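You operate a simulated robot arm through the tools that you are given. There is no shell and no other tool.

Carry out the task below with a simulated robot arm. There is one attempt and no reset: what you move stays moved.

TASK
Start plant 1 and bring it up to about 60 bar.
Fine: open the pressure knob, switch FEED on, wait for the feed gauge's green band, then HP PUMP on; leave it running.

The check looks at the end state, three seconds after you hand in, the way a careful person would. Anything else that was tipped, shoved, dropped, spilled or broken makes it a failure.

THE ROBOT
A 6-joint arm with a three-finger gripper, fixed in place. Base frame: the origin is at the foot of the arm, x ahead of it, y to its left, z up. Lengths are in m, angles in rad, forces in N, time in s.
Its first joint turns from -2.897 to 2.897 rad. Payload 4.89 kg.
Tool frame: the origin (TCP) lies between the finger pads and is the grasp point; the fingertips stand 0.03 m ahead of it; z points along the fingers, y is the line along which they close. Largest opening 0.164 m; the body of the gripper starts 0.125 m behind the TCP.
Orientation is that of the tool frame in the base frame, as a unit quaternion [w, x, y, z]. With the fingers straight down and closing along the base's y, the tool's x points along the base's -x, its y along +y and its z along -z.

THE INTERFACE
- The arm moves only by the tool jog_arm. Its argument "increments" is text: rows parted by semicolons, each of 7 numbers parted by spaces: the shift along the base's x, y, z in m, then the turn, a rotation vector about the base's x, y, z in degrees, then the closure, from 0 (fully open) to 1 (shut). In form: dx dy dz rx ry rz jaw; .... A call has 1 to 20 rows; each row shifts and turns the commanded pose from where the row before left it. A row lasts 0.2 s, in which the tool goes at most 0.05 m and 0.15 rad; a call with a longer step from one row to the next is refused whole, and so is a gripper value outside its range. Where a pose cannot be reached the arm comes as near as it can. A force on the tool above 40 N (or 10 N above the force at the start of the call, whichever is more), or a blocked arm, ends the call early, and 0.2 s more pass. The fingers move at their own pace (about 0.108 m/s each) and stop on an object; they squeeze with about 25 N. The grip force told is the motor's: it shows also when the fingers shut on nothing. Time passes only in rows, and 0.2 s behind the last, so rows that do not move let the fingers close. The reply holds the time, the measured pose of the TCP, the force on the tool along the base axes, the opening and the grip force, in the units named above and with some noise, with the torque about the TCP (base axes, N m) and any sound that the robot's microphone picked up.
- Cameras (640 x 400 px; columns grow to the right, rows downward): "scene" is fixed at [0.0498, 0.5009, 1.7506]; the picture's right is [-0.81, -0.58, 0.00], its down [-0.17, 0.24, -0.96] and it looks along [0.56, -0.78, -0.30] (base axes); focal length 316 px, centre (320, 200). "wrist" rides on the gripper at [0.076, -0.002, -0.152] in the tool frame; the picture's right is [0.02, 1.00, 0.00], its down [-0.88, 0.02, -0.47] and it looks along [-0.47, 0.01, 0.88] (tool axes); focal length 247 px, centre (320, 200).
- get_image(camera): a new picture of that camera. The clock stands still meanwhile.
- move_column(by): slides the trunk up (or, below 0, down) by that many m; the arm rides with it, the base frame stays. It gives what a move gives, with no picture.
- pixel_to_xyz(camera, pixels): for up to 12 pixels [column, row] of the newest picture of that camera ("zoom" is the newest enlarged one), the place [x, y, z] in the base frame of the surface seen there, good to about 0.003 m. The clock stands still meanwhile.
- close_up(camera, box): a new picture of the part [left, top, right, bottom] of that camera's present view, enlarged. The clock stands still meanwhile.
- sign_off(): hands the job in; it is judged then, once.

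Leave the gripper open and the arm clear of the work at the hand-in unless told otherwise.

The tools are called after "Emit:" as name(argument=value, ...) on one line, values as JSON. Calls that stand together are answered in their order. jog_arm: Moves the arm, as the interface text tells. Its arguments: {"type":"object","properties":{"increments":{"type":"string"}},"required":["increments"]} The other tools are called the same way: move_column (by) slides the trunk up or down; get_image (camera) takes a picture; pixel_to_xyz (camera, pixels) gives the place of the surface under pixels of a picture; close_up (camera, box) takes an enlarged picture of a part of a camera's view; sign_off () hands the job in.

At the start:

```text
t: 0.0
tool_pos: [0.5952, -0.35, 1.3899]
orientation: [0.0, 0.0, 1.0, -0.001]
force: [0.5, -0.4, 0.4]
torque: [-0.01, 0.0, -0.02]
width: 0.1641
finger_force: 0.1
trunk travel left (down, up): [-0.325, 0.065]
```

scene: 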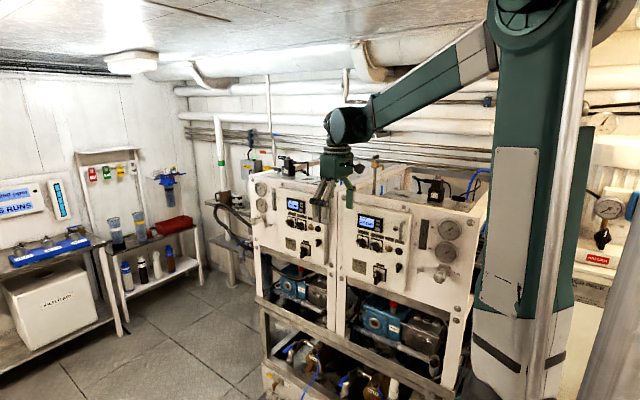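
wrist: 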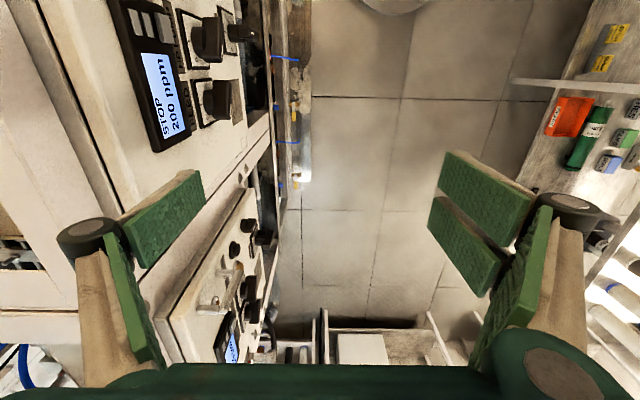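

I see two white plant cabinets side by side, each with a display, knobs and gauges. I'll take close-ups of both panels (around columns 240-480, rows 170-300) to find out which is plant 1 and what the controls are.

Emit:
close_up(camera="scene", box=[330, 180, 490, 300])

Emit:
close_up(camera="scene", box=[240, 160, 360, 270])

Emit:
close_up(camera="scene", box=[0, 130, 120, 240])

Emit:
close_up(camera="scene", box=[560, 160, 640, 300])

```text
3.33 times, centred on (410, 240) of scene
```

zoom: 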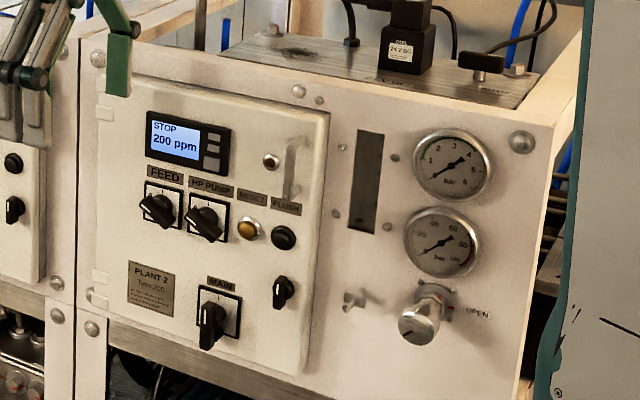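

```text
3.64 times, centred on (300, 215) of scene
```

zoom: 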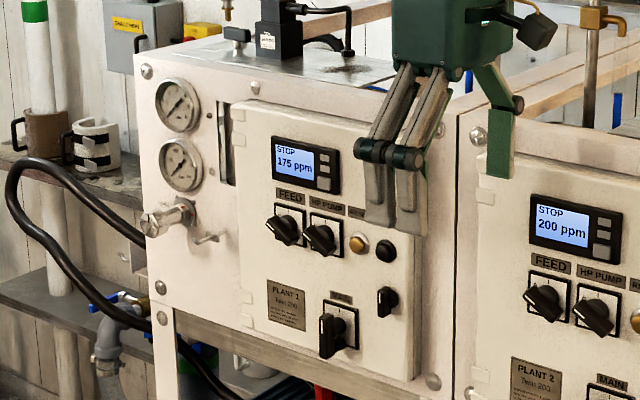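

```text
3.64 times, centred on (60, 185) of scene
```

zoom: 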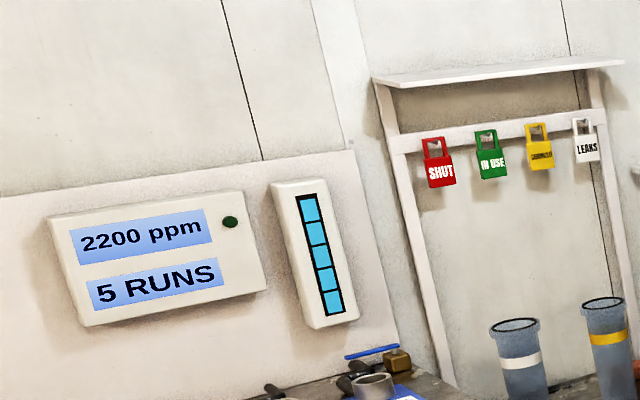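

```text
2.86 times, centred on (600, 230) of scene
```

zoom: 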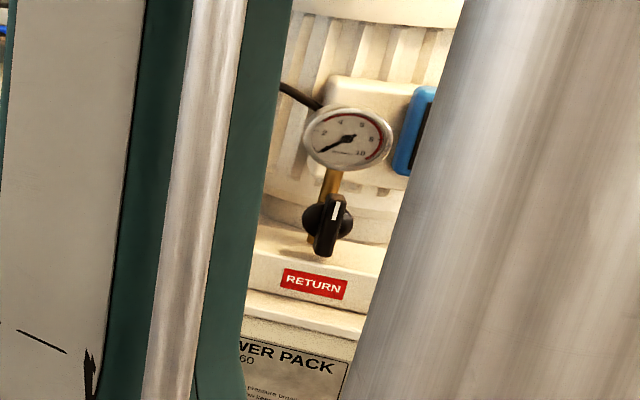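

Plant 1 is the left cabinet (plate "PLANT 1", gauges and pressure knob on its left side). I'll zoom in harder on its gauges and pressure knob, and on the switches.

Emit:
close_up(camera="scene", box=[250, 172, 306, 232])

Emit:
close_up(camera="scene", box=[280, 195, 330, 265])

Emit:
close_up(camera="wrist", box=[100, 0, 300, 140])

Emit:
close_up(camera="wrist", box=[160, 180, 340, 370])

```text
6.67 times, centred on (278, 202) of scene
```

zoom: 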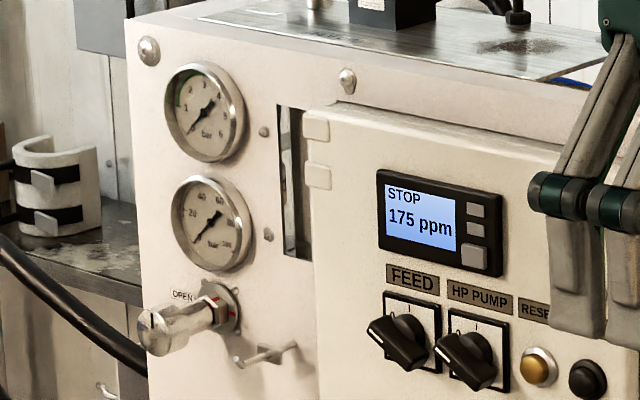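

```text
5.71 times, centred on (305, 230) of scene
```

zoom: 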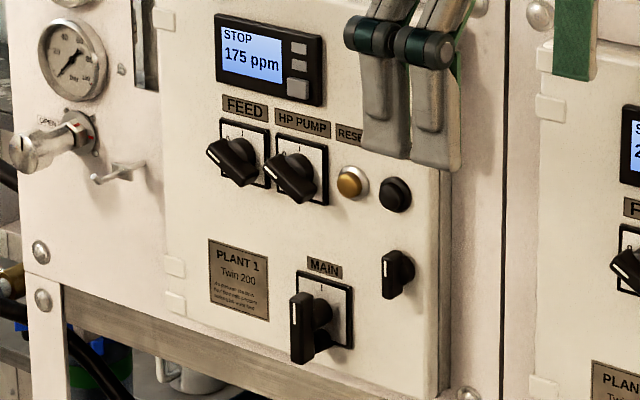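

```text
2.86 times, centred on (200, 70) of wrist
```

zoom: 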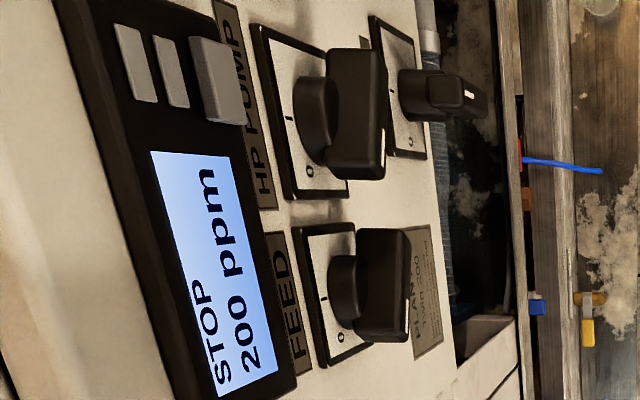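

```text
2.11 times, centred on (250, 275) of wrist
```

zoom: 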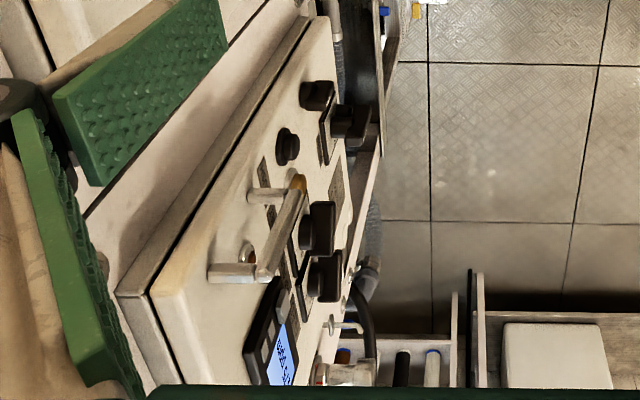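

Now I'll take one more zoom on plant 1's front and query the 3D places of its controls.

Emit:
close_up(camera="scene", box=[246, 172, 342, 262])

```text
4.44 times, centred on (294, 217) of scene
```

zoom: 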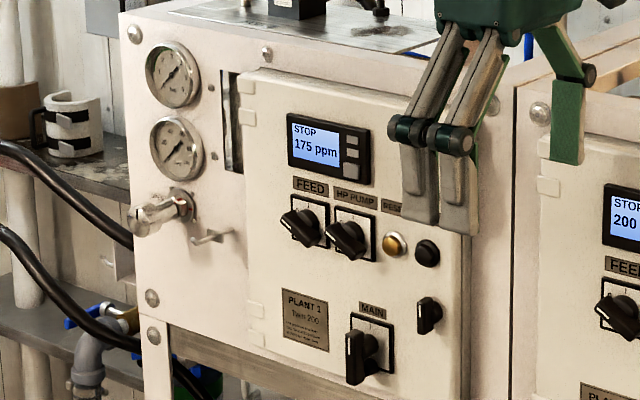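

I'll query: panel points left/right of the door, FEED plate, FEED handle, HP handle, pressure knob end, knob base, gauges and MAIN handle.

Emit:
pixel_to_xyz(camera="zoom", pixels=[[260, 180], [440, 290], [310, 205], [298, 228], [345, 240], [364, 215], [137, 222], [160, 212], [182, 206], [210, 237], [225, 290], [355, 358]])

Emit:
pixel_to_xyz(camera="zoom", pixels=[[285, 216], [308, 240], [330, 228], [358, 252], [322, 222], [368, 232], [394, 244], [426, 252], [130, 215], [190, 215], [150, 150], [350, 340]])

```text
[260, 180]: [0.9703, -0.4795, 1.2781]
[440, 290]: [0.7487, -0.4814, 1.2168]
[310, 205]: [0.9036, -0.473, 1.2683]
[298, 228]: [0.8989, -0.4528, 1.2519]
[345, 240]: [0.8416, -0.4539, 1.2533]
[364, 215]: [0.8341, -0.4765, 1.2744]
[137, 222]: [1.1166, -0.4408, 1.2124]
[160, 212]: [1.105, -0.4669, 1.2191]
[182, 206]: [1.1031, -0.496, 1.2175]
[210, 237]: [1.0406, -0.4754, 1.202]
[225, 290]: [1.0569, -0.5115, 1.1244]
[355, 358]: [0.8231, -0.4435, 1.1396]
```

```text
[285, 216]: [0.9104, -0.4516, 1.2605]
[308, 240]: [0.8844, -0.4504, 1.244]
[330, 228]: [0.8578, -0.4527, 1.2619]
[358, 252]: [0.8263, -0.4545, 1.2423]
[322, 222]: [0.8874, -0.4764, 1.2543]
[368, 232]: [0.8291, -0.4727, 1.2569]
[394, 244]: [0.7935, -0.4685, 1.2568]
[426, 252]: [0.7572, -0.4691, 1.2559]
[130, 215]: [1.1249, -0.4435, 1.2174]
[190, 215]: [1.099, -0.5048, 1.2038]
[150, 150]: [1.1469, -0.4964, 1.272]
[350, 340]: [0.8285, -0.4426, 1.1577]
```

Geometry read: panel door is at y≈-0.48 facing +y, FEED handle around (0.897, -0.452, 1.252), HP around (0.842, -0.453, 1.253), pressure knob around (1.11, -0.45, 1.215). Both switches point to "O" (upper left). First I back off to +y, then tip the tool horizontal (pointing -y) in free space.

Emit:
jog_arm(increments="0 0.05 0 0 0 0 0.3; 0 0.05 0 0 0 0 0.5; 0 0.05 0 0 0 0 0.6; 0 0.02 0 -8 0 0 0.6; 0 0.02 0 -8 0 0 0.6; 0 0.02 0 -8 0 0 0.6; 0 0 0 -8 0 0 0.6; 0 0 0 -8 0 0 0.6; 0 0 0 -8 0 0 0.6; 0 0 0 -8 0 0 0.6; 0 0 0 -8 0 0 0.6; 0 0 0 -8 0 0 0.6; 0 0 0 -8 0 0 0.6; 0 0 0 -8 0 0 0.6; 0 0 0 -2 0 0 0.6; 0 0 0 0 0 0 0.6")

```text
t: 3.4
tool_pos: [0.5945, -0.1407, 1.3896]
orientation: [0.0, 0.0, -0.707, 0.707]
force: [0.5, -0.5, -0.2]
torque: [-0.03, 0.01, -0.02]
width: 0.0657
finger_force: 0.0
trunk travel left (down, up): [-0.325, 0.065]
```

The tool is now horizontal, pointing -y, at (0.594, -0.141, 1.390). I'll look at both cameras to see what is around before lowering the trunk.

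Emit:
get_image(camera="scene")

Emit:
get_image(camera="wrist")

```text
taken
```

scene: 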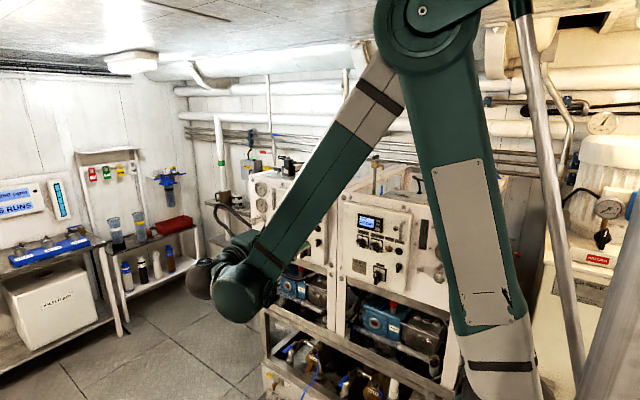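

```text
taken
```

wrist: 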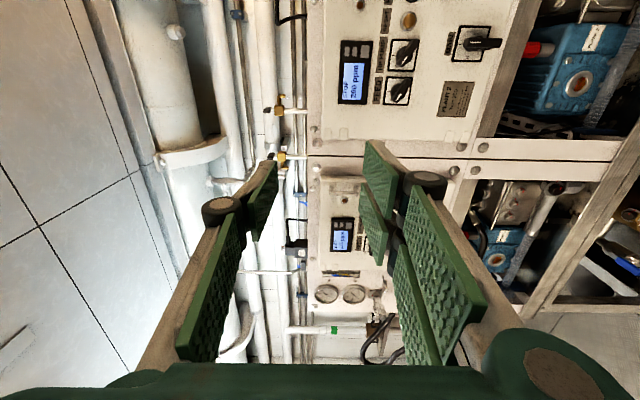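

The elbow sits high and the arm is clear in front of the cabinets. In the wrist picture plant 1 is at the lower centre, with gauges at (325,293) and (353,293). I'll move toward plant 1, staying well in front of it, with jaws opened for a clear view.

Emit:
jog_arm(increments="0.045 0 -0.015 0 0 0 0.3; 0.045 0 -0.015 0 0 0 0; 0.045 0 -0.015 0 0 0 0; 0.045 0 -0.015 0 0 0 0; 0.045 0 -0.015 0 0 0 0; 0.045 0 -0.015 0 0 0 0; 0.045 0 -0.015 0 0 0 0; 0 0 0 0 0 0 0")

Emit:
get_image(camera="wrist")

Emit:
get_image(camera="scene")

```text
t: 5.2
tool_pos: [0.9111, -0.1428, 1.2867]
orientation: [0.0, 0.0, -0.707, 0.707]
force: [0.6, 0.7, 0.5]
torque: [-0.05, -0.04, -0.04]
width: 0.1639
finger_force: 0.0
trunk travel left (down, up): [-0.325, 0.065]
```

```text
taken
```

wrist: 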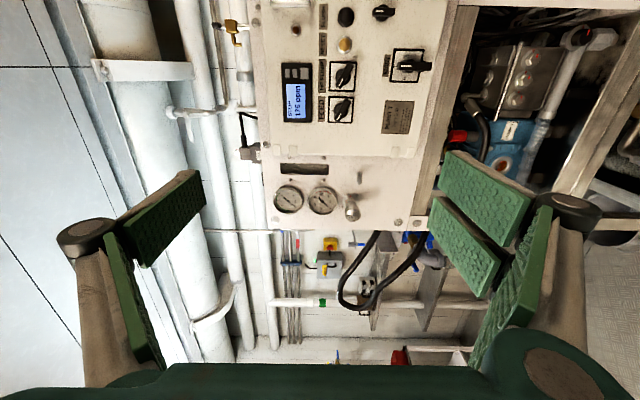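

```text
taken
```

scene: 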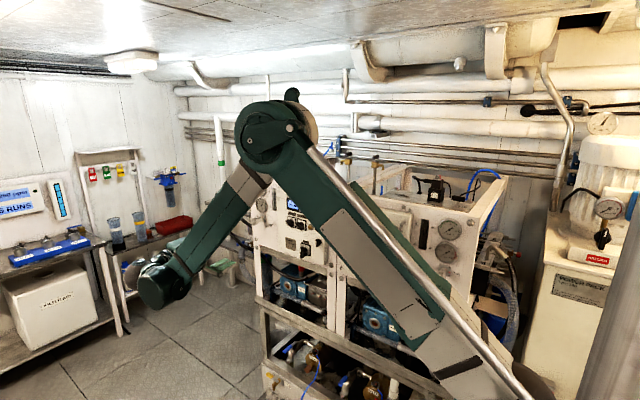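

Good view from the wrist: display (295,100), FEED switch (342,108), HP (342,75), gauges (288,198) and (322,200), knob (350,208). Zooming on gauges/knob and on the switches.

Emit:
close_up(camera="wrist", box=[262, 155, 392, 236])

Emit:
close_up(camera="wrist", box=[270, 50, 430, 150])

```text
4.92 times, centred on (327, 196) of wrist
```

zoom: 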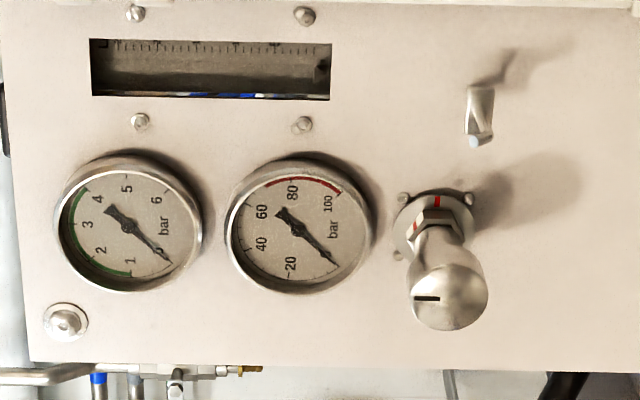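

```text
4.00 times, centred on (350, 100) of wrist
```

zoom: 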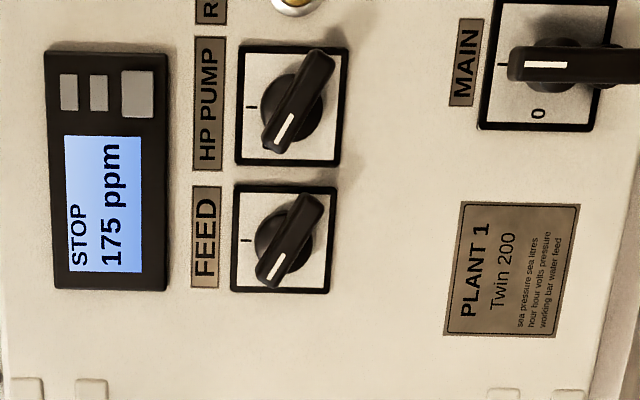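

Both gauges read zero, the feed gauge's green band runs about 1–4 bar, and the display says STOP 175 ppm. FEED and HP pointers are ~60° left of vertical ("I" is straight up, MAIN is already on I). I need a finer look at the pressure knob: its mark and the red marks/OPEN arrow.

Emit:
close_up(camera="wrist", box=[332, 185, 372, 225])

Emit:
close_up(camera="scene", box=[250, 175, 300, 225])

Emit:
close_up(camera="scene", box=[425, 210, 485, 290])

```text
10.00 times, centred on (352, 205) of wrist
```

zoom: 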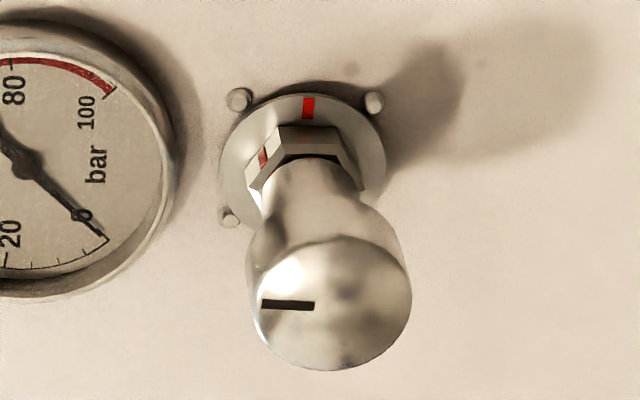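

```text
8.00 times, centred on (275, 200) of scene
```

zoom: 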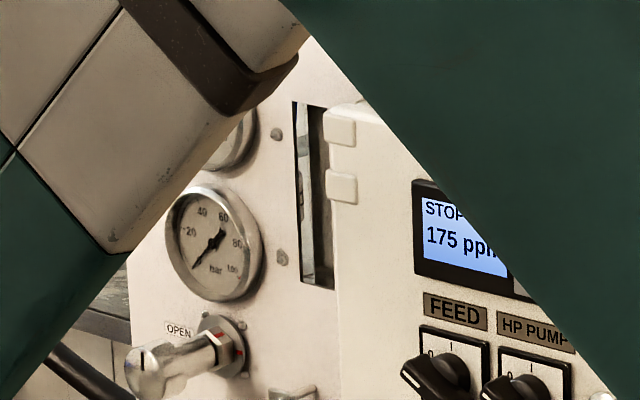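

```text
5.00 times, centred on (455, 250) of scene
```

zoom: 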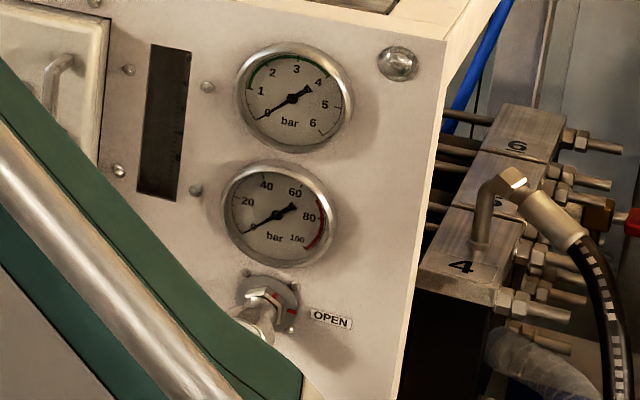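

The knob's black face line points up (12 o'clock), matching a red mark on its hex; the fixed red flange mark is at 3 o'clock. I want to read the OPEN label for an arrow, so I'll zoom very tightly on both plants' knobs in the scene view.

Emit:
close_up(camera="scene", box=[262, 210, 286, 226])

Emit:
close_up(camera="scene", box=[470, 262, 502, 282])

Emit:
close_up(camera="scene", box=[470, 262, 500, 282])

```text
16.00 times, centred on (274, 218) of scene
```

zoom: 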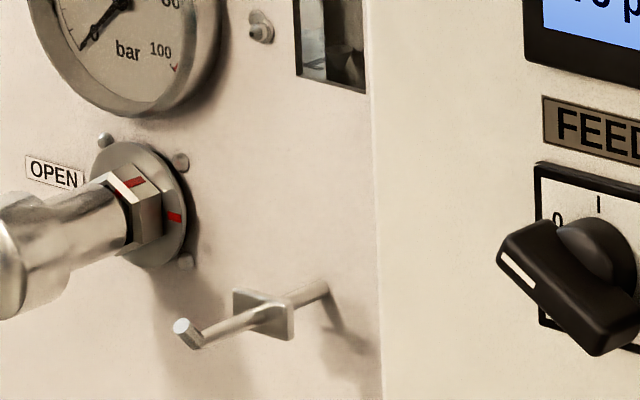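

```text
16.00 times, centred on (486, 272) of scene
```

zoom: 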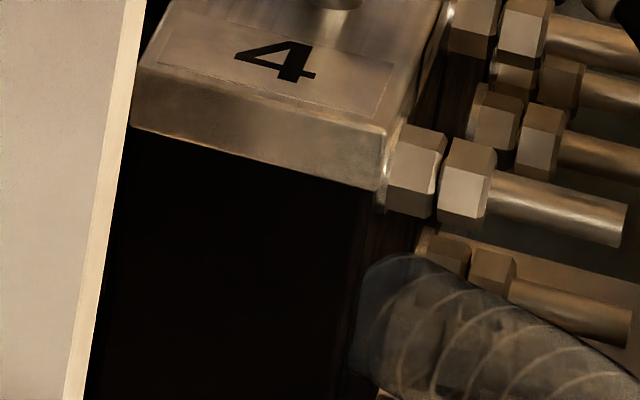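

```text
16.00 times, centred on (485, 272) of scene
```

zoom: 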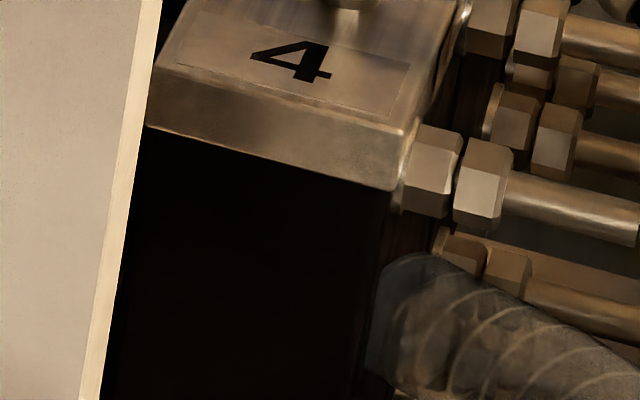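

Plant 1: hex red mark is on top, flange red mark at 3 o'clock, OPEN label at left with no arrow visible. For comparison I'll zoom on plant 2's knob (around (450,272)) and on the feed switch.

Emit:
close_up(camera="scene", box=[440, 260, 472, 280])

Emit:
close_up(camera="wrist", box=[340, 195, 364, 225])

```text
16.00 times, centred on (456, 270) of scene
```

zoom: 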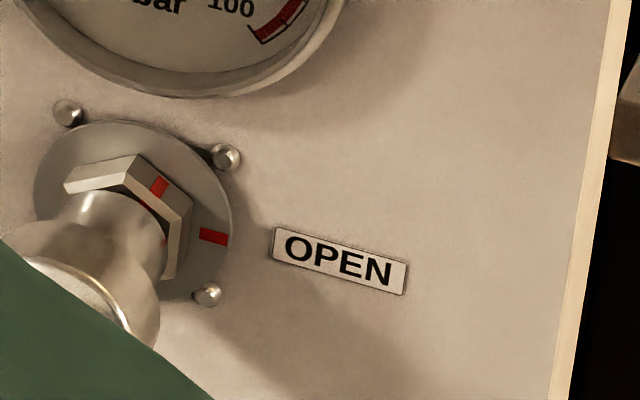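

```text
13.33 times, centred on (352, 210) of wrist
```

zoom: 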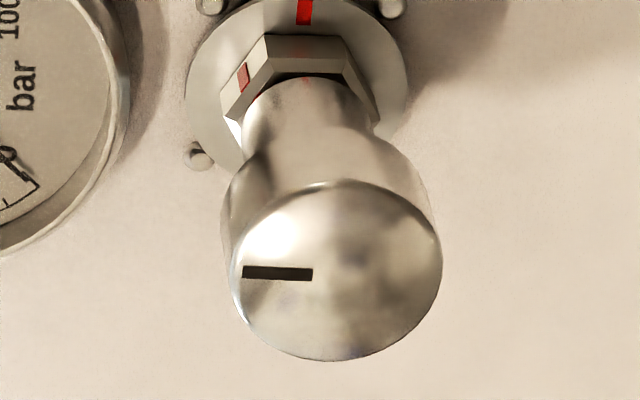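

I'll query 3D points on the knob (face centre, left/right/top/bottom edges, stem, flange) from this newest wrist zoom.

Emit:
pixel_to_xyz(camera="zoom", pixels=[[337, 270], [245, 270], [430, 270], [337, 195], [337, 350], [310, 150], [240, 190], [405, 190], [300, 95], [215, 80], [395, 60], [278, 273]])

Emit:
close_up(camera="wrist", box=[322, 60, 362, 125])

```text
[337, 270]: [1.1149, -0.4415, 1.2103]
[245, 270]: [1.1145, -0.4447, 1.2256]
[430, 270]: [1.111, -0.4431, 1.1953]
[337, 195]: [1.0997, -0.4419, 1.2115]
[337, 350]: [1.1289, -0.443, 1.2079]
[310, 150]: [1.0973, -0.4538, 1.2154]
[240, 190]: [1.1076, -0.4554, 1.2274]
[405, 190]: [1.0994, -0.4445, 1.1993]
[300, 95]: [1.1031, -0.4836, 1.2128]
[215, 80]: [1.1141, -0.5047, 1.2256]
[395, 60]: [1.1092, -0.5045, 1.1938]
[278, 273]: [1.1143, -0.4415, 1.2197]
```

```text
6.15 times, centred on (342, 92) of wrist
```

zoom: 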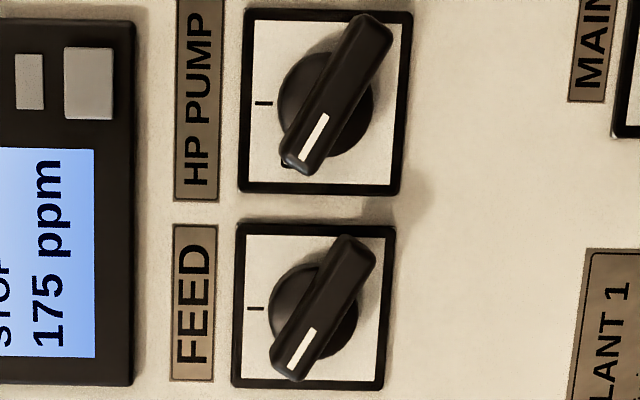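

Knob: face centre (1.114, -0.4415, 1.210), diameter ≈0.032. Now points on the two handles from this newest zoom.

Emit:
pixel_to_xyz(camera="zoom", pixels=[[320, 308], [295, 360], [350, 255], [300, 345], [355, 290], [370, 375], [337, 95], [300, 155], [370, 30], [270, 85], [250, 240], [380, 240]])

```text
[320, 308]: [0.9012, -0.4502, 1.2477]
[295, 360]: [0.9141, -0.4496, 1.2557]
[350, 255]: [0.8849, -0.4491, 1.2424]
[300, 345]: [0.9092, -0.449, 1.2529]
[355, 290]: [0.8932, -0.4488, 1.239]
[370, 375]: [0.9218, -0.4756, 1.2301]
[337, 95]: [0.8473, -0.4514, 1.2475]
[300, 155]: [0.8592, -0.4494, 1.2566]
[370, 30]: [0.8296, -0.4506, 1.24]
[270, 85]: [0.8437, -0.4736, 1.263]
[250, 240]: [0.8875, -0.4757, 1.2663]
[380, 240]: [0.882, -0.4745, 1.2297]
```

FEED handle centre ≈(0.899, 1.248), HP ≈(0.8445, 1.248), both fronts at y≈-0.450, pointers 60° left of vertical. First the pressure knob: I move to a standoff 0.085 m in front of it, (1.114, -0.36, 1.210), with jaws at ~0.057 m.

Emit:
jog_arm(increments="0.029 -0.031 -0.011 0 0 0 0.4; 0.029 -0.031 -0.011 0 0 0 0.65; 0.029 -0.031 -0.011 0 0 0 0.65; 0.029 -0.031 -0.011 0 0 0 0.65; 0.029 -0.031 -0.011 0 0 0 0.65; 0.029 -0.031 -0.011 0 0 0 0.65; 0.029 -0.031 -0.011 0 0 0 0.65; 0 0 0 0 0 0 0.65")

Emit:
get_image(camera="wrist")

Emit:
get_image(camera="scene")

```text
t: 7.0
tool_pos: [1.1098, -0.3631, 1.2103]
orientation: [0.0, 0.0, -0.707, 0.707]
force: [-0.4, 0.1, -0.4]
torque: [-0.02, -0.03, -0.04]
width: 0.0575
finger_force: 0.0
trunk travel left (down, up): [-0.325, 0.065]
```

```text
taken
```

wrist: 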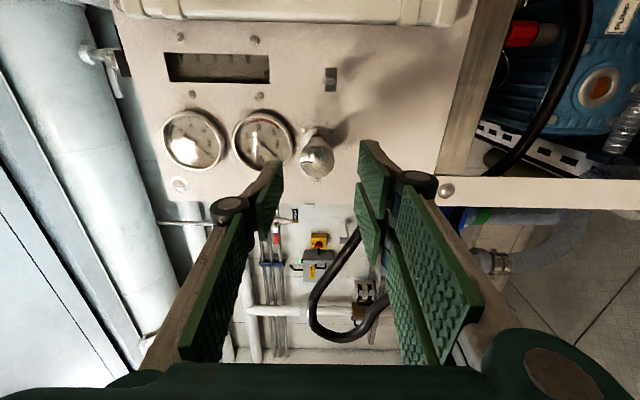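

```text
taken
```

scene: 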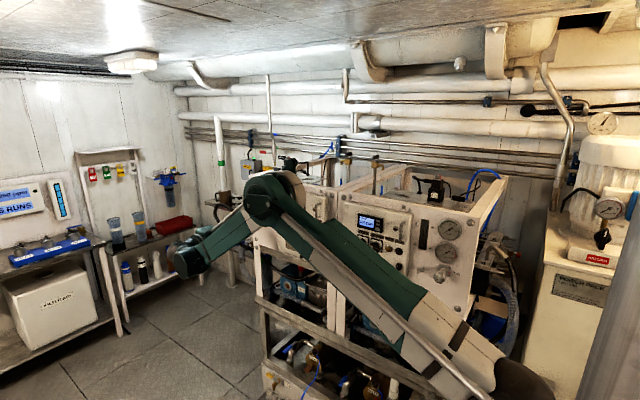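

The arm reaches. The knob shows at (317,160), nicely between the fingers. I'll re-measure it from here with a zoom.

Emit:
close_up(camera="wrist", box=[280, 115, 360, 185])

```text
5.71 times, centred on (320, 150) of wrist
```

zoom: 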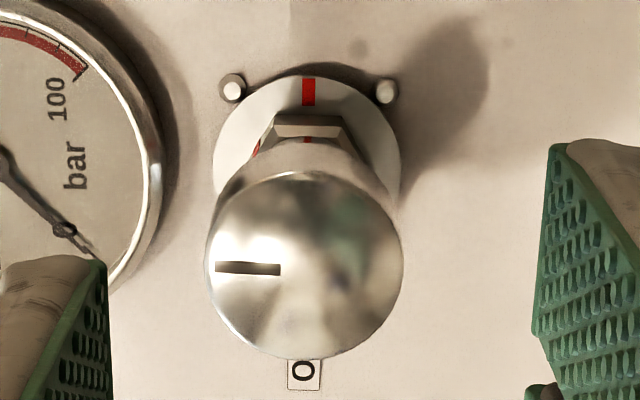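

Emit:
pixel_to_xyz(camera="zoom", pixels=[[305, 266], [215, 250], [395, 250], [305, 185], [305, 345], [250, 200], [360, 200], [265, 150], [340, 150], [300, 120], [225, 160], [100, 280]])

```text
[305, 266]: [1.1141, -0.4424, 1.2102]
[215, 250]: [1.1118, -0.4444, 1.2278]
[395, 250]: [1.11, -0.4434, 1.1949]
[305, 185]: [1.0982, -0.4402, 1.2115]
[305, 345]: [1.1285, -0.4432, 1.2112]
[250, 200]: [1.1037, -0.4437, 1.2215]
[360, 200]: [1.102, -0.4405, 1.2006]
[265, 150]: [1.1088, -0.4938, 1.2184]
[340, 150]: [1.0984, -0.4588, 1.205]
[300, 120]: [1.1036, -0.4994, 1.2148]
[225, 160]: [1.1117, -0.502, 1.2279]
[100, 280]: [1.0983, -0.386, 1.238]
```

Knob centre refined to (1.1135, -0.4425, 1.211), radius 0.0165. Before gripping, I wind the tool -64° about y (clockwise seen from the front), so I have a long counter-clockwise (opening) stroke.

Emit:
jog_arm(increments="0.0037 0 0.0007 0 -8 0 0.65; 0 0 0 0 -8 0 0.65; 0 0 0 0 -8 0 0.65; 0 0 0 0 -8 0 0.65; 0 0 0 0 -8 0 0.65; 0 0 0 0 -8 0 0.65; 0 0 0 0 -8 0 0.65; 0 0 0 0 -8 0 0.65; 0 0 0 0 0 0 0.65")

```text
t: 9.0
tool_pos: [1.1147, -0.3594, 1.2086]
orientation: [-0.375, -0.375, -0.599, 0.6]
force: [0.2, 0.1, -0.2]
torque: [-0.01, 0.01, 0.0]
width: 0.0576
finger_force: 0.1
trunk travel left (down, up): [-0.325, 0.065]
```

The rotation worked. I check the alignment in the wrist view before advancing.

Emit:
get_image(camera="wrist")

```text
taken
```

wrist: 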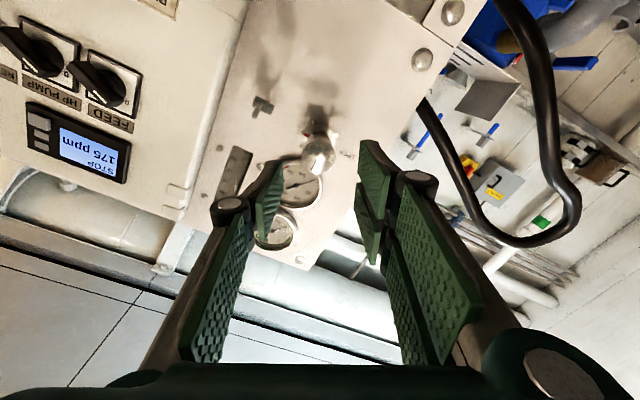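

Knob at (320,155) is on the gripper's axis (predicted row 156). Advancing 0.085 m along -y, then closing on the knob.

Emit:
jog_arm(increments="0 -0.03 0 0 0 0 0.65; 0 -0.03 0 0 0 0 0.65; 0 -0.02 0 0 0 0 0.65; 0 -0.005 0 0 0 0 0.65; 0 0 0 0 0 0 0.8; 0 0 0 0 0 0 0.9; 0 0 0 0 0 0 0.9; 0 0 0 0 0 0 0.9")

```text
t: 10.8
tool_pos: [1.1142, -0.4439, 1.2083]
orientation: [-0.374, -0.376, -0.599, 0.6]
force: [-20.4, 2.2, 5.0]
torque: [-0.17, -0.1, -0.41]
width: 0.0337
finger_force: 45.3
trunk travel left (down, up): [-0.325, 0.065]
```

Gripped (width 0.0337), but there is a -20 N side force along x, meaning I'm slightly off centre. I shift a few mm to relieve it.

Emit:
jog_arm(increments="-0.0015 0 0.0005 0 0 0 0.9; -0.0015 0 0.0005 0 0 0 0.9; 0 0 0 0 0 0 0.9")

```text
t: 11.6
tool_pos: [1.1138, -0.4435, 1.2086]
orientation: [-0.374, -0.374, -0.599, 0.6]
force: [20.6, -21.9, -11.4]
torque: [0.4, 0.09, 0.24]
width: 0.0335
finger_force: 45.1
trunk travel left (down, up): [-0.325, 0.065]
```

Over-corrected (now +20 N). I go back half of it.

Emit:
jog_arm(increments="0.0014 0 -0.0006 0 0 0 0.9; 0 0 0 0 0 0 0.9")

```text
t: 12.2
tool_pos: [1.1149, -0.4449, 1.2083]
orientation: [-0.375, -0.375, -0.599, 0.6]
force: [-6.3, -11.1, -15.0]
torque: [0.07, 0.01, -0.09]
width: 0.0336
finger_force: 45.1
trunk travel left (down, up): [-0.325, 0.065]
```

Forces are small now. I turn counter-clockwise (+y) by 24° and watch the torque about y.

Emit:
jog_arm(increments="0 0 0 0 6 0 0.9; 0 0 0 0 6 0 0.9; 0 0 0 0 6 0 0.9; 0 0 0 0 6 0 0.9")

Emit:
get_image(camera="wrist")

```text
t: 13.2
tool_pos: [1.1139, -0.444, 1.2104]
orientation: [-0.241, -0.241, -0.664, 0.665]
force: [-12.5, -7.0, 3.0]
torque: [0.23, -0.03, -0.72]
width: 0.0333
finger_force: 44.8
trunk travel left (down, up): [-0.325, 0.065]
```

```text
taken
```

wrist: 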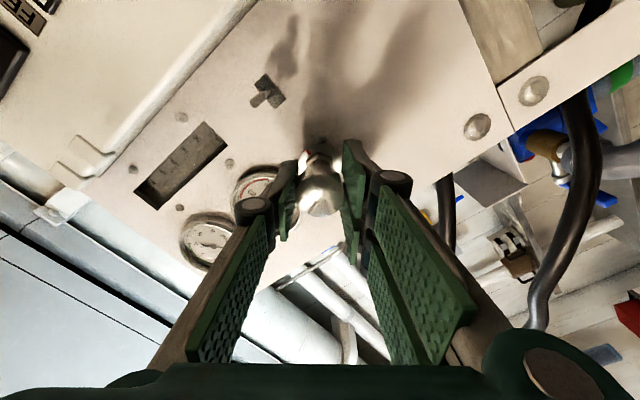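

Turned to about φ=-40° with almost no torque about y (-0.03). I zoom on the knob to see whether its face line turned with the tool.

Emit:
close_up(camera="wrist", box=[280, 130, 370, 230])

```text
4.00 times, centred on (325, 180) of wrist
```

zoom: 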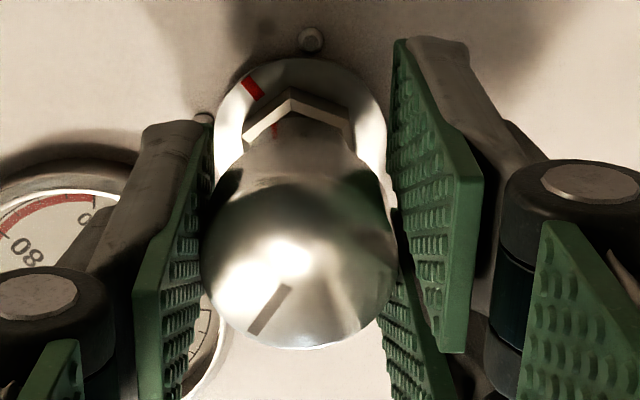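

The face line is at lower left of the knob in the zoom, pointing to about (250,332). If the knob turns with the tool, it should stay at that place in the picture. I turn a further 36° and compare.

Emit:
jog_arm(increments="0 0 0 0 6 0 0.9; 0 0 0 0 6 0 0.9; 0 0 0 0 6 0 0.9; 0 0 0 0 6 0 0.9; 0 0 0 0 6 0 0.9; 0 0 0 0 6 0 0.9")

Emit:
close_up(camera="wrist", box=[280, 130, 370, 230])

```text
t: 14.6
tool_pos: [1.1128, -0.4432, 1.2115]
orientation: [-0.024, -0.024, -0.706, 0.707]
force: [-8.2, -6.5, 34.5]
torque: [-0.61, -0.14, -0.72]
width: 0.0334
finger_force: 44.8
trunk travel left (down, up): [-0.325, 0.065]
```

```text
4.00 times, centred on (325, 180) of wrist
```

zoom: 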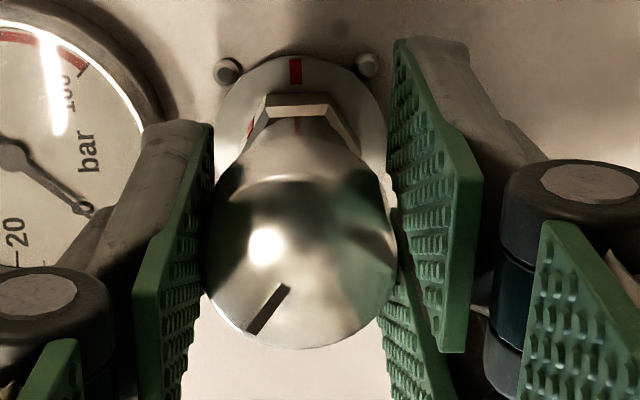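

The line stayed put in the picture, so the knob follows the tool (it's now ~60° counter-clockwise, line at about 10 o'clock); the hex and flange marks are fixed. A z force of 34 N has built up, so I re-centre +z and continue turning counter-clockwise.

Emit:
jog_arm(increments="0 0 0.0012 0 0 0 0.9; 0 0 0.0012 0 0 0 0.9; 0 0 0 0 6 0 0.9; 0 0 0 0 6 0 0.9; 0 0 0 0 6 0 0.9")

```text
t: 15.8
tool_pos: [1.1136, -0.4437, 1.2139]
orientation: [0.086, 0.086, -0.701, 0.703]
force: [-1.7, -14.1, 19.8]
torque: [-0.38, -0.06, -0.25]
width: 0.0336
finger_force: 45.4
trunk travel left (down, up): [-0.325, 0.065]
```

Forces are lower now, torque about y is negligible, no stop felt yet. Continuing 48° more counter-clockwise with a small +z correction.

Emit:
jog_arm(increments="0 0 0.001 0 6 0 0.9; 0 0 0 0 6 0 0.9; 0 0 0 0 6 0 0.9; 0 0 0 0 6 0 0.9; 0 0 0 0 6 0 0.9; 0 0 0 0 6 0 0.9; 0 0 0 0 6 0 0.9; 0 0 0 0 6 0 0.9")

Emit:
close_up(camera="wrist", box=[280, 130, 370, 230])

```text
t: 17.0
tool_pos: [1.1137, -0.4428, 1.2134]
orientation: [0.257, 0.257, -0.658, 0.66]
force: [-5.1, 0.1, 3.1]
torque: [0.38, 0.02, 0.39]
width: 0.0336
finger_force: 45.0
trunk travel left (down, up): [-0.325, 0.065]
stopped in row 5: the force on the tool passed its limit at 42 N (the readings are from after the stop); the commanded pose is now the measured one
```

```text
4.00 times, centred on (325, 180) of wrist
```

zoom: 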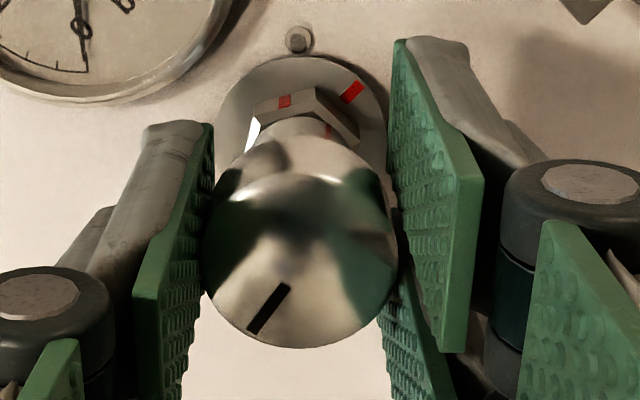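

No torsional stop; the call ended on lateral force (drift), now relieved. The knob has turned ~107° so far. Continuing in smaller steps.

Emit:
jog_arm(increments="0 0 0 0 5 0 0.9; 0 0 0 0 5 0 0.9; 0 0 0 0 5 0 0.9; 0 0 0 0 5 0 0.9")

```text
t: 18.0
tool_pos: [1.1138, -0.4444, 1.215]
orientation: [0.367, 0.368, -0.603, 0.605]
force: [25.4, -24.3, 20.0]
torque: [-0.24, -0.1, 0.41]
width: 0.0335
finger_force: 45.3
trunk travel left (down, up): [-0.325, 0.065]
```

Still turning freely (torque about y -0.1), now φ≈63° (knob turned ~126°). I relieve the lateral forces and continue.

Emit:
jog_arm(increments="0.0012 -0.001 0.001 0 0 0 0.9; 0 0 0 0 5 0 0.9; 0 0 0 0 5 0 0.9; 0 0 0 0 5 0 0.9; 0 0 0 0 5 0 0.9")

```text
t: 19.2
tool_pos: [1.1161, -0.443, 1.2137]
orientation: [0.466, 0.467, -0.531, 0.532]
force: [-15.1, 18.9, 2.5]
torque: [0.01, -0.32, -0.39]
width: 0.0332
finger_force: 44.9
trunk travel left (down, up): [-0.325, 0.065]
```

Torque about y rose to -0.32 at φ≈83° (knob ~146°). I check whether the knob is still following.

Emit:
close_up(camera="wrist", box=[280, 130, 370, 230])

Emit:
get_image(camera="scene")

```text
4.00 times, centred on (325, 180) of wrist
```

zoom: 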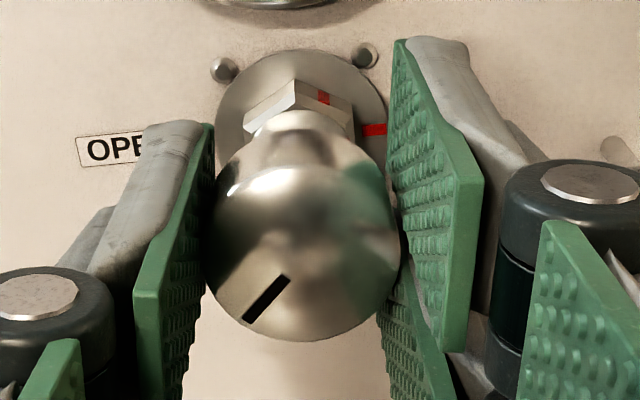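

```text
taken
```

scene: 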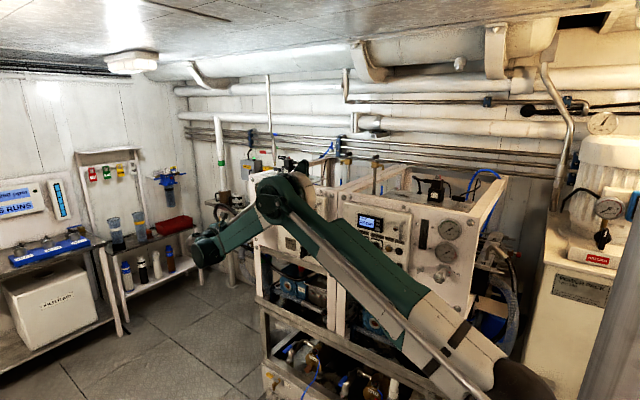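

The line shifted slightly (it lags a few degrees), perhaps a stop. I try another 10° to confirm.

Emit:
jog_arm(increments="-0.0008 0.0012 0 0 0 0 0.9; 0 0 0 0 5 0 0.9; 0 0 0 0 5 0 0.9")

Emit:
close_up(camera="wrist", box=[280, 130, 370, 230])

```text
t: 20.0
tool_pos: [1.1165, -0.4439, 1.2144]
orientation: [0.51, 0.512, -0.487, 0.49]
force: [30.7, -12.1, -1.4]
torque: [0.35, -0.54, 0.46]
width: 0.0336
finger_force: 44.7
trunk travel left (down, up): [-0.325, 0.065]
```

```text
4.00 times, centred on (325, 180) of wrist
```

zoom: 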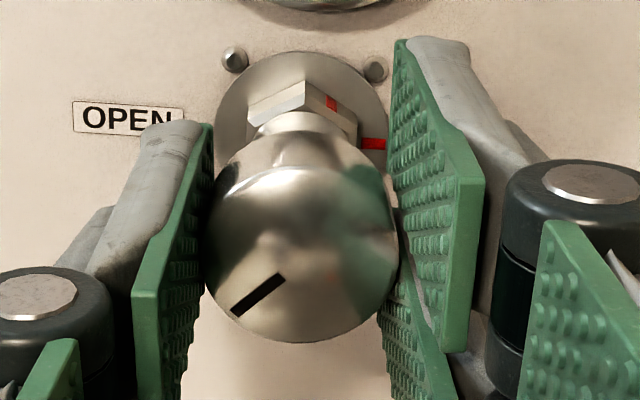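

The line has rotated in the picture while the knob stays: torque about y -0.54. So the counter-clockwise end stop is reached (~135–140° from the start, pointing toward the OPEN side) — the knob is fully open. Releasing and backing straight out.

Emit:
jog_arm(increments="0 0 0 0 -2 0 0.75; 0 0 0 0 0 0 0.65; 0 0 0 0 0 0 0.6; 0 0.03 0 0 0 0 0.6; 0 0.04 0 0 0 0 0.6; 0 0.05 0 0 0 0 0.6; 0 0.05 0 0 0 0 0.6; 0 0 0 0 0 0 0.6")

Emit:
get_image(camera="wrist")

```text
t: 21.8
tool_pos: [1.1176, -0.2756, 1.2141]
orientation: [0.503, 0.503, -0.497, 0.498]
force: [-0.4, -0.6, -0.6]
torque: [-0.01, 0.0, -0.01]
width: 0.0655
finger_force: 0.0
trunk travel left (down, up): [-0.325, 0.065]
```

```text
taken
```

wrist: 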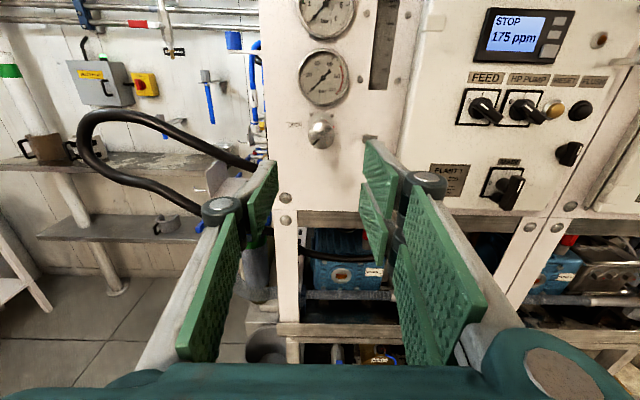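

From this pose the wrist picture is an upright front view: gauges at (322,15)/(322,78), knob (320,135), FEED (485,110), HP (525,110). I zoom on the knob and on the switches for measurements.

Emit:
close_up(camera="wrist", box=[455, 70, 555, 135])

Emit:
pixel_to_xyz(camera="zoom", pixels=[[180, 240], [170, 225], [230, 275], [215, 210], [165, 275], [150, 215], [420, 245], [405, 225], [475, 275], [455, 215], [440, 210], [400, 280]])

Emit:
close_up(camera="wrist", box=[285, 0, 365, 160])

```text
6.15 times, centred on (505, 102) of wrist
```

zoom: 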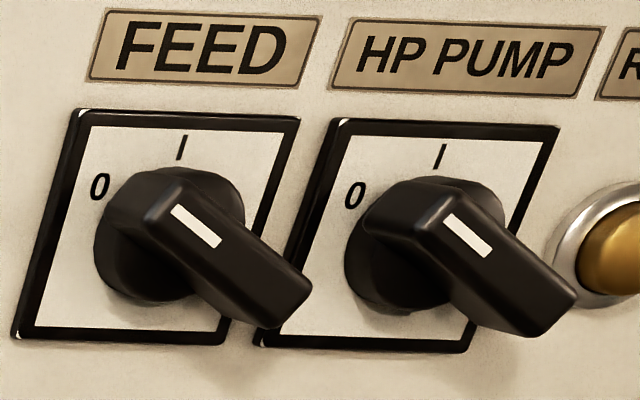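

```text
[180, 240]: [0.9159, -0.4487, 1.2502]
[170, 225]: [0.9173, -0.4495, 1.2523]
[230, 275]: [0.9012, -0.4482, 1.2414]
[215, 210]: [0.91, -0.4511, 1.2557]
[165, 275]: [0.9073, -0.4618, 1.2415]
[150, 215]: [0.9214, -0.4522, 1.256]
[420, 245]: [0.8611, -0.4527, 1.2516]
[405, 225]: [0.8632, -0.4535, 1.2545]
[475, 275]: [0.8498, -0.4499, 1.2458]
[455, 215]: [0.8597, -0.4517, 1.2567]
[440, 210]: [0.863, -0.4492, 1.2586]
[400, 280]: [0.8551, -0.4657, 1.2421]
```

```text
2.50 times, centred on (325, 80) of wrist
```

zoom: 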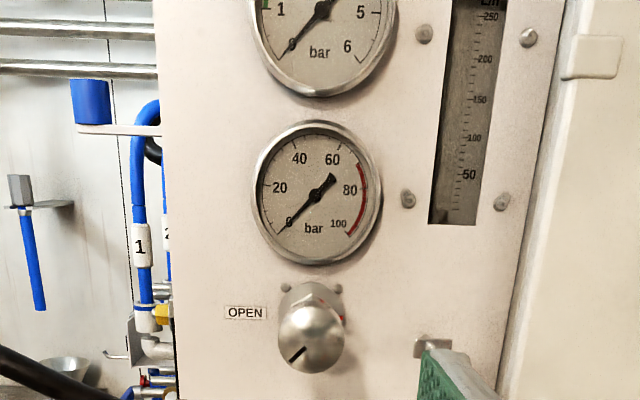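

Knob line now points to 7:30, beside OPEN, so it's fully open. Handles: FEED centre ≈(0.900, 1.2475), HP ≈(0.845, 1.249), fronts y≈-0.450. Next I move to a standoff in front of FEED, (0.900, -0.36, 1.2475), winding the tool to φ≈150° so the fingers close across the FEED handle.

Emit:
jog_arm(increments="-0.0272 -0.0105 0.0042 0 7.4 0 0.6; -0.0272 -0.0105 0.0042 0 7.4 0 0.6; -0.0272 -0.0105 0.0042 0 7.4 0 0.6; -0.0272 -0.0105 0.0042 0 7.4 0 0.6; -0.0272 -0.0105 0.0042 0 7.4 0 0.6; -0.0272 -0.0105 0.0042 0 7.4 0 0.6; -0.0272 -0.0105 0.0042 0 7.4 0 0.6; -0.0272 -0.0105 0.0042 0 7.4 0 0.6; 0 0 0 0 0 0 0.6")

Emit:
get_image(camera="wrist")

```text
t: 23.8
tool_pos: [0.8967, -0.3576, 1.2493]
orientation: [0.683, 0.683, -0.183, 0.184]
force: [0.5, 0.6, -0.2]
torque: [-0.02, 0.0, 0.04]
width: 0.0654
finger_force: 0.1
trunk travel left (down, up): [-0.325, 0.065]
```

```text
taken
```

wrist: 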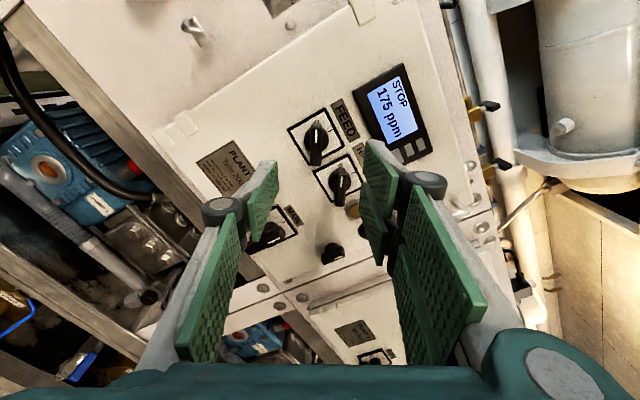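

Orientation reached. FEED's handle appears vertical in this picture at about (316,142), with the fingers to its left and right. Zooming to measure its centre and depth.

Emit:
close_up(camera="wrist", box=[280, 105, 370, 215])

```text
3.64 times, centred on (325, 160) of wrist
```

zoom: 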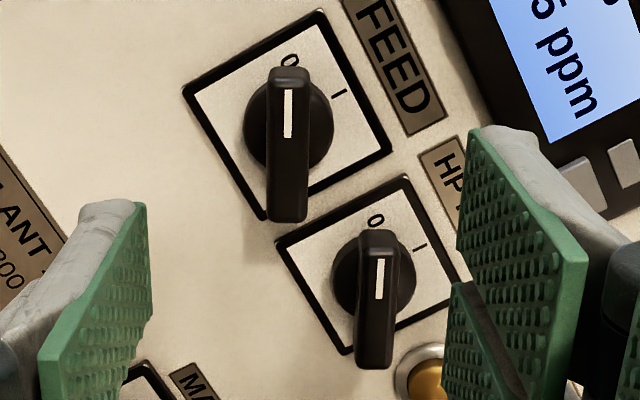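

Emit:
pixel_to_xyz(camera="zoom", pixels=[[288, 80], [288, 145], [286, 212], [273, 145], [303, 145], [255, 130], [322, 120], [250, 105], [230, 130], [380, 240], [375, 300], [373, 360]])

```text
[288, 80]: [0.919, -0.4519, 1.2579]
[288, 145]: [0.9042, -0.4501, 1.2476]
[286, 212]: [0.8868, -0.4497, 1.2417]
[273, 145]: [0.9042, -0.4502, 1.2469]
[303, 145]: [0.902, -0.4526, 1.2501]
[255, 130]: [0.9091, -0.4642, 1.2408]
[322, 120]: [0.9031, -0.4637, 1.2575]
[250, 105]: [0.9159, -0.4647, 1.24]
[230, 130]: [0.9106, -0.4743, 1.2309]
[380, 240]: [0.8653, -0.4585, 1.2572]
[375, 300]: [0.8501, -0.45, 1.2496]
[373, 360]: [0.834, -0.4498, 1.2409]
```

Disc behind the handle has its front at y≈-0.464, the handle front at -0.450, so fingertips should stop at about -0.462 (TCP y≈-0.432). From the picture the handle is ~6 mm off in the closing direction and ~7 mm along the handle; correction (+0.009, -0.0014). I shift, narrow the jaws to ~0.036, and advance partway to re-check.

Emit:
jog_arm(increments="0.0089 0 -0.0014 0 0 0 0.78; 0 -0.02 0 0 0 0 0.78; 0 -0.015 0 0 0 0 0.78; 0 0 0 0 0 0 0.78")

Emit:
close_up(camera="wrist", box=[270, 105, 370, 215])

```text
t: 24.8
tool_pos: [0.9059, -0.3939, 1.2475]
orientation: [0.682, 0.683, -0.184, 0.185]
force: [0.3, -0.4, 0.9]
torque: [0.04, 0.01, -0.01]
width: 0.0361
finger_force: 0.1
trunk travel left (down, up): [-0.325, 0.065]
```

```text
3.64 times, centred on (320, 160) of wrist
```

zoom: 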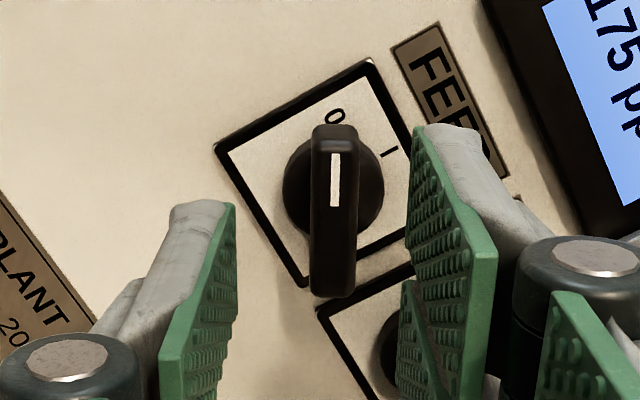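

Well lined up: handle at zoom column 335 (≈1.5 mm off), row as predicted. Small correction, then advance 0.038 m and close.

Emit:
jog_arm(increments="-0.0007 -0.015 0.0011 0 0 0 0.78; 0 -0.015 0 0 0 0 0.78; 0 -0.008 0 0 0 0 0.78; 0 0 0 0 0 0 0.85; 0 0 0 0 0 0 0.9; 0 0 0 0 0 0 0.95; 0 0 0 0 0 0 0.95")

Emit:
close_up(camera="wrist", box=[270, 105, 370, 215])

```text
t: 26.4
tool_pos: [0.9054, -0.4316, 1.2483]
orientation: [0.683, 0.682, -0.184, 0.184]
force: [-3.8, -1.9, 19.3]
torque: [-0.44, 0.01, -0.21]
width: 0.0158
finger_force: 9.8
trunk travel left (down, up): [-0.325, 0.065]
```

```text
3.64 times, centred on (320, 160) of wrist
```

zoom: 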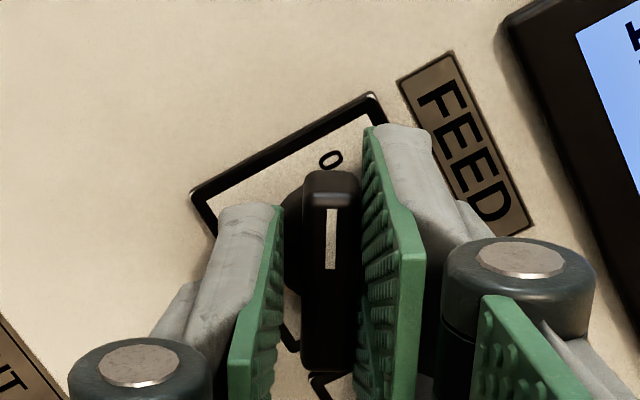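

The right finger touches first (force +19 N along z). I shift ~1.5 mm along the closing line and let both fingers grip.

Emit:
jog_arm(increments="-0.0007 0 0.0013 0 0 0 0.95; 0 0 0 0 0 0 0.95; 0 0 0 0 0 0 0.95")

```text
t: 27.2
tool_pos: [0.9037, -0.4315, 1.2479]
orientation: [0.682, 0.683, -0.184, 0.185]
force: [-3.2, -1.5, 14.4]
torque: [-0.34, -0.01, -0.15]
width: 0.0143
finger_force: 7.1
trunk travel left (down, up): [-0.325, 0.065]
```

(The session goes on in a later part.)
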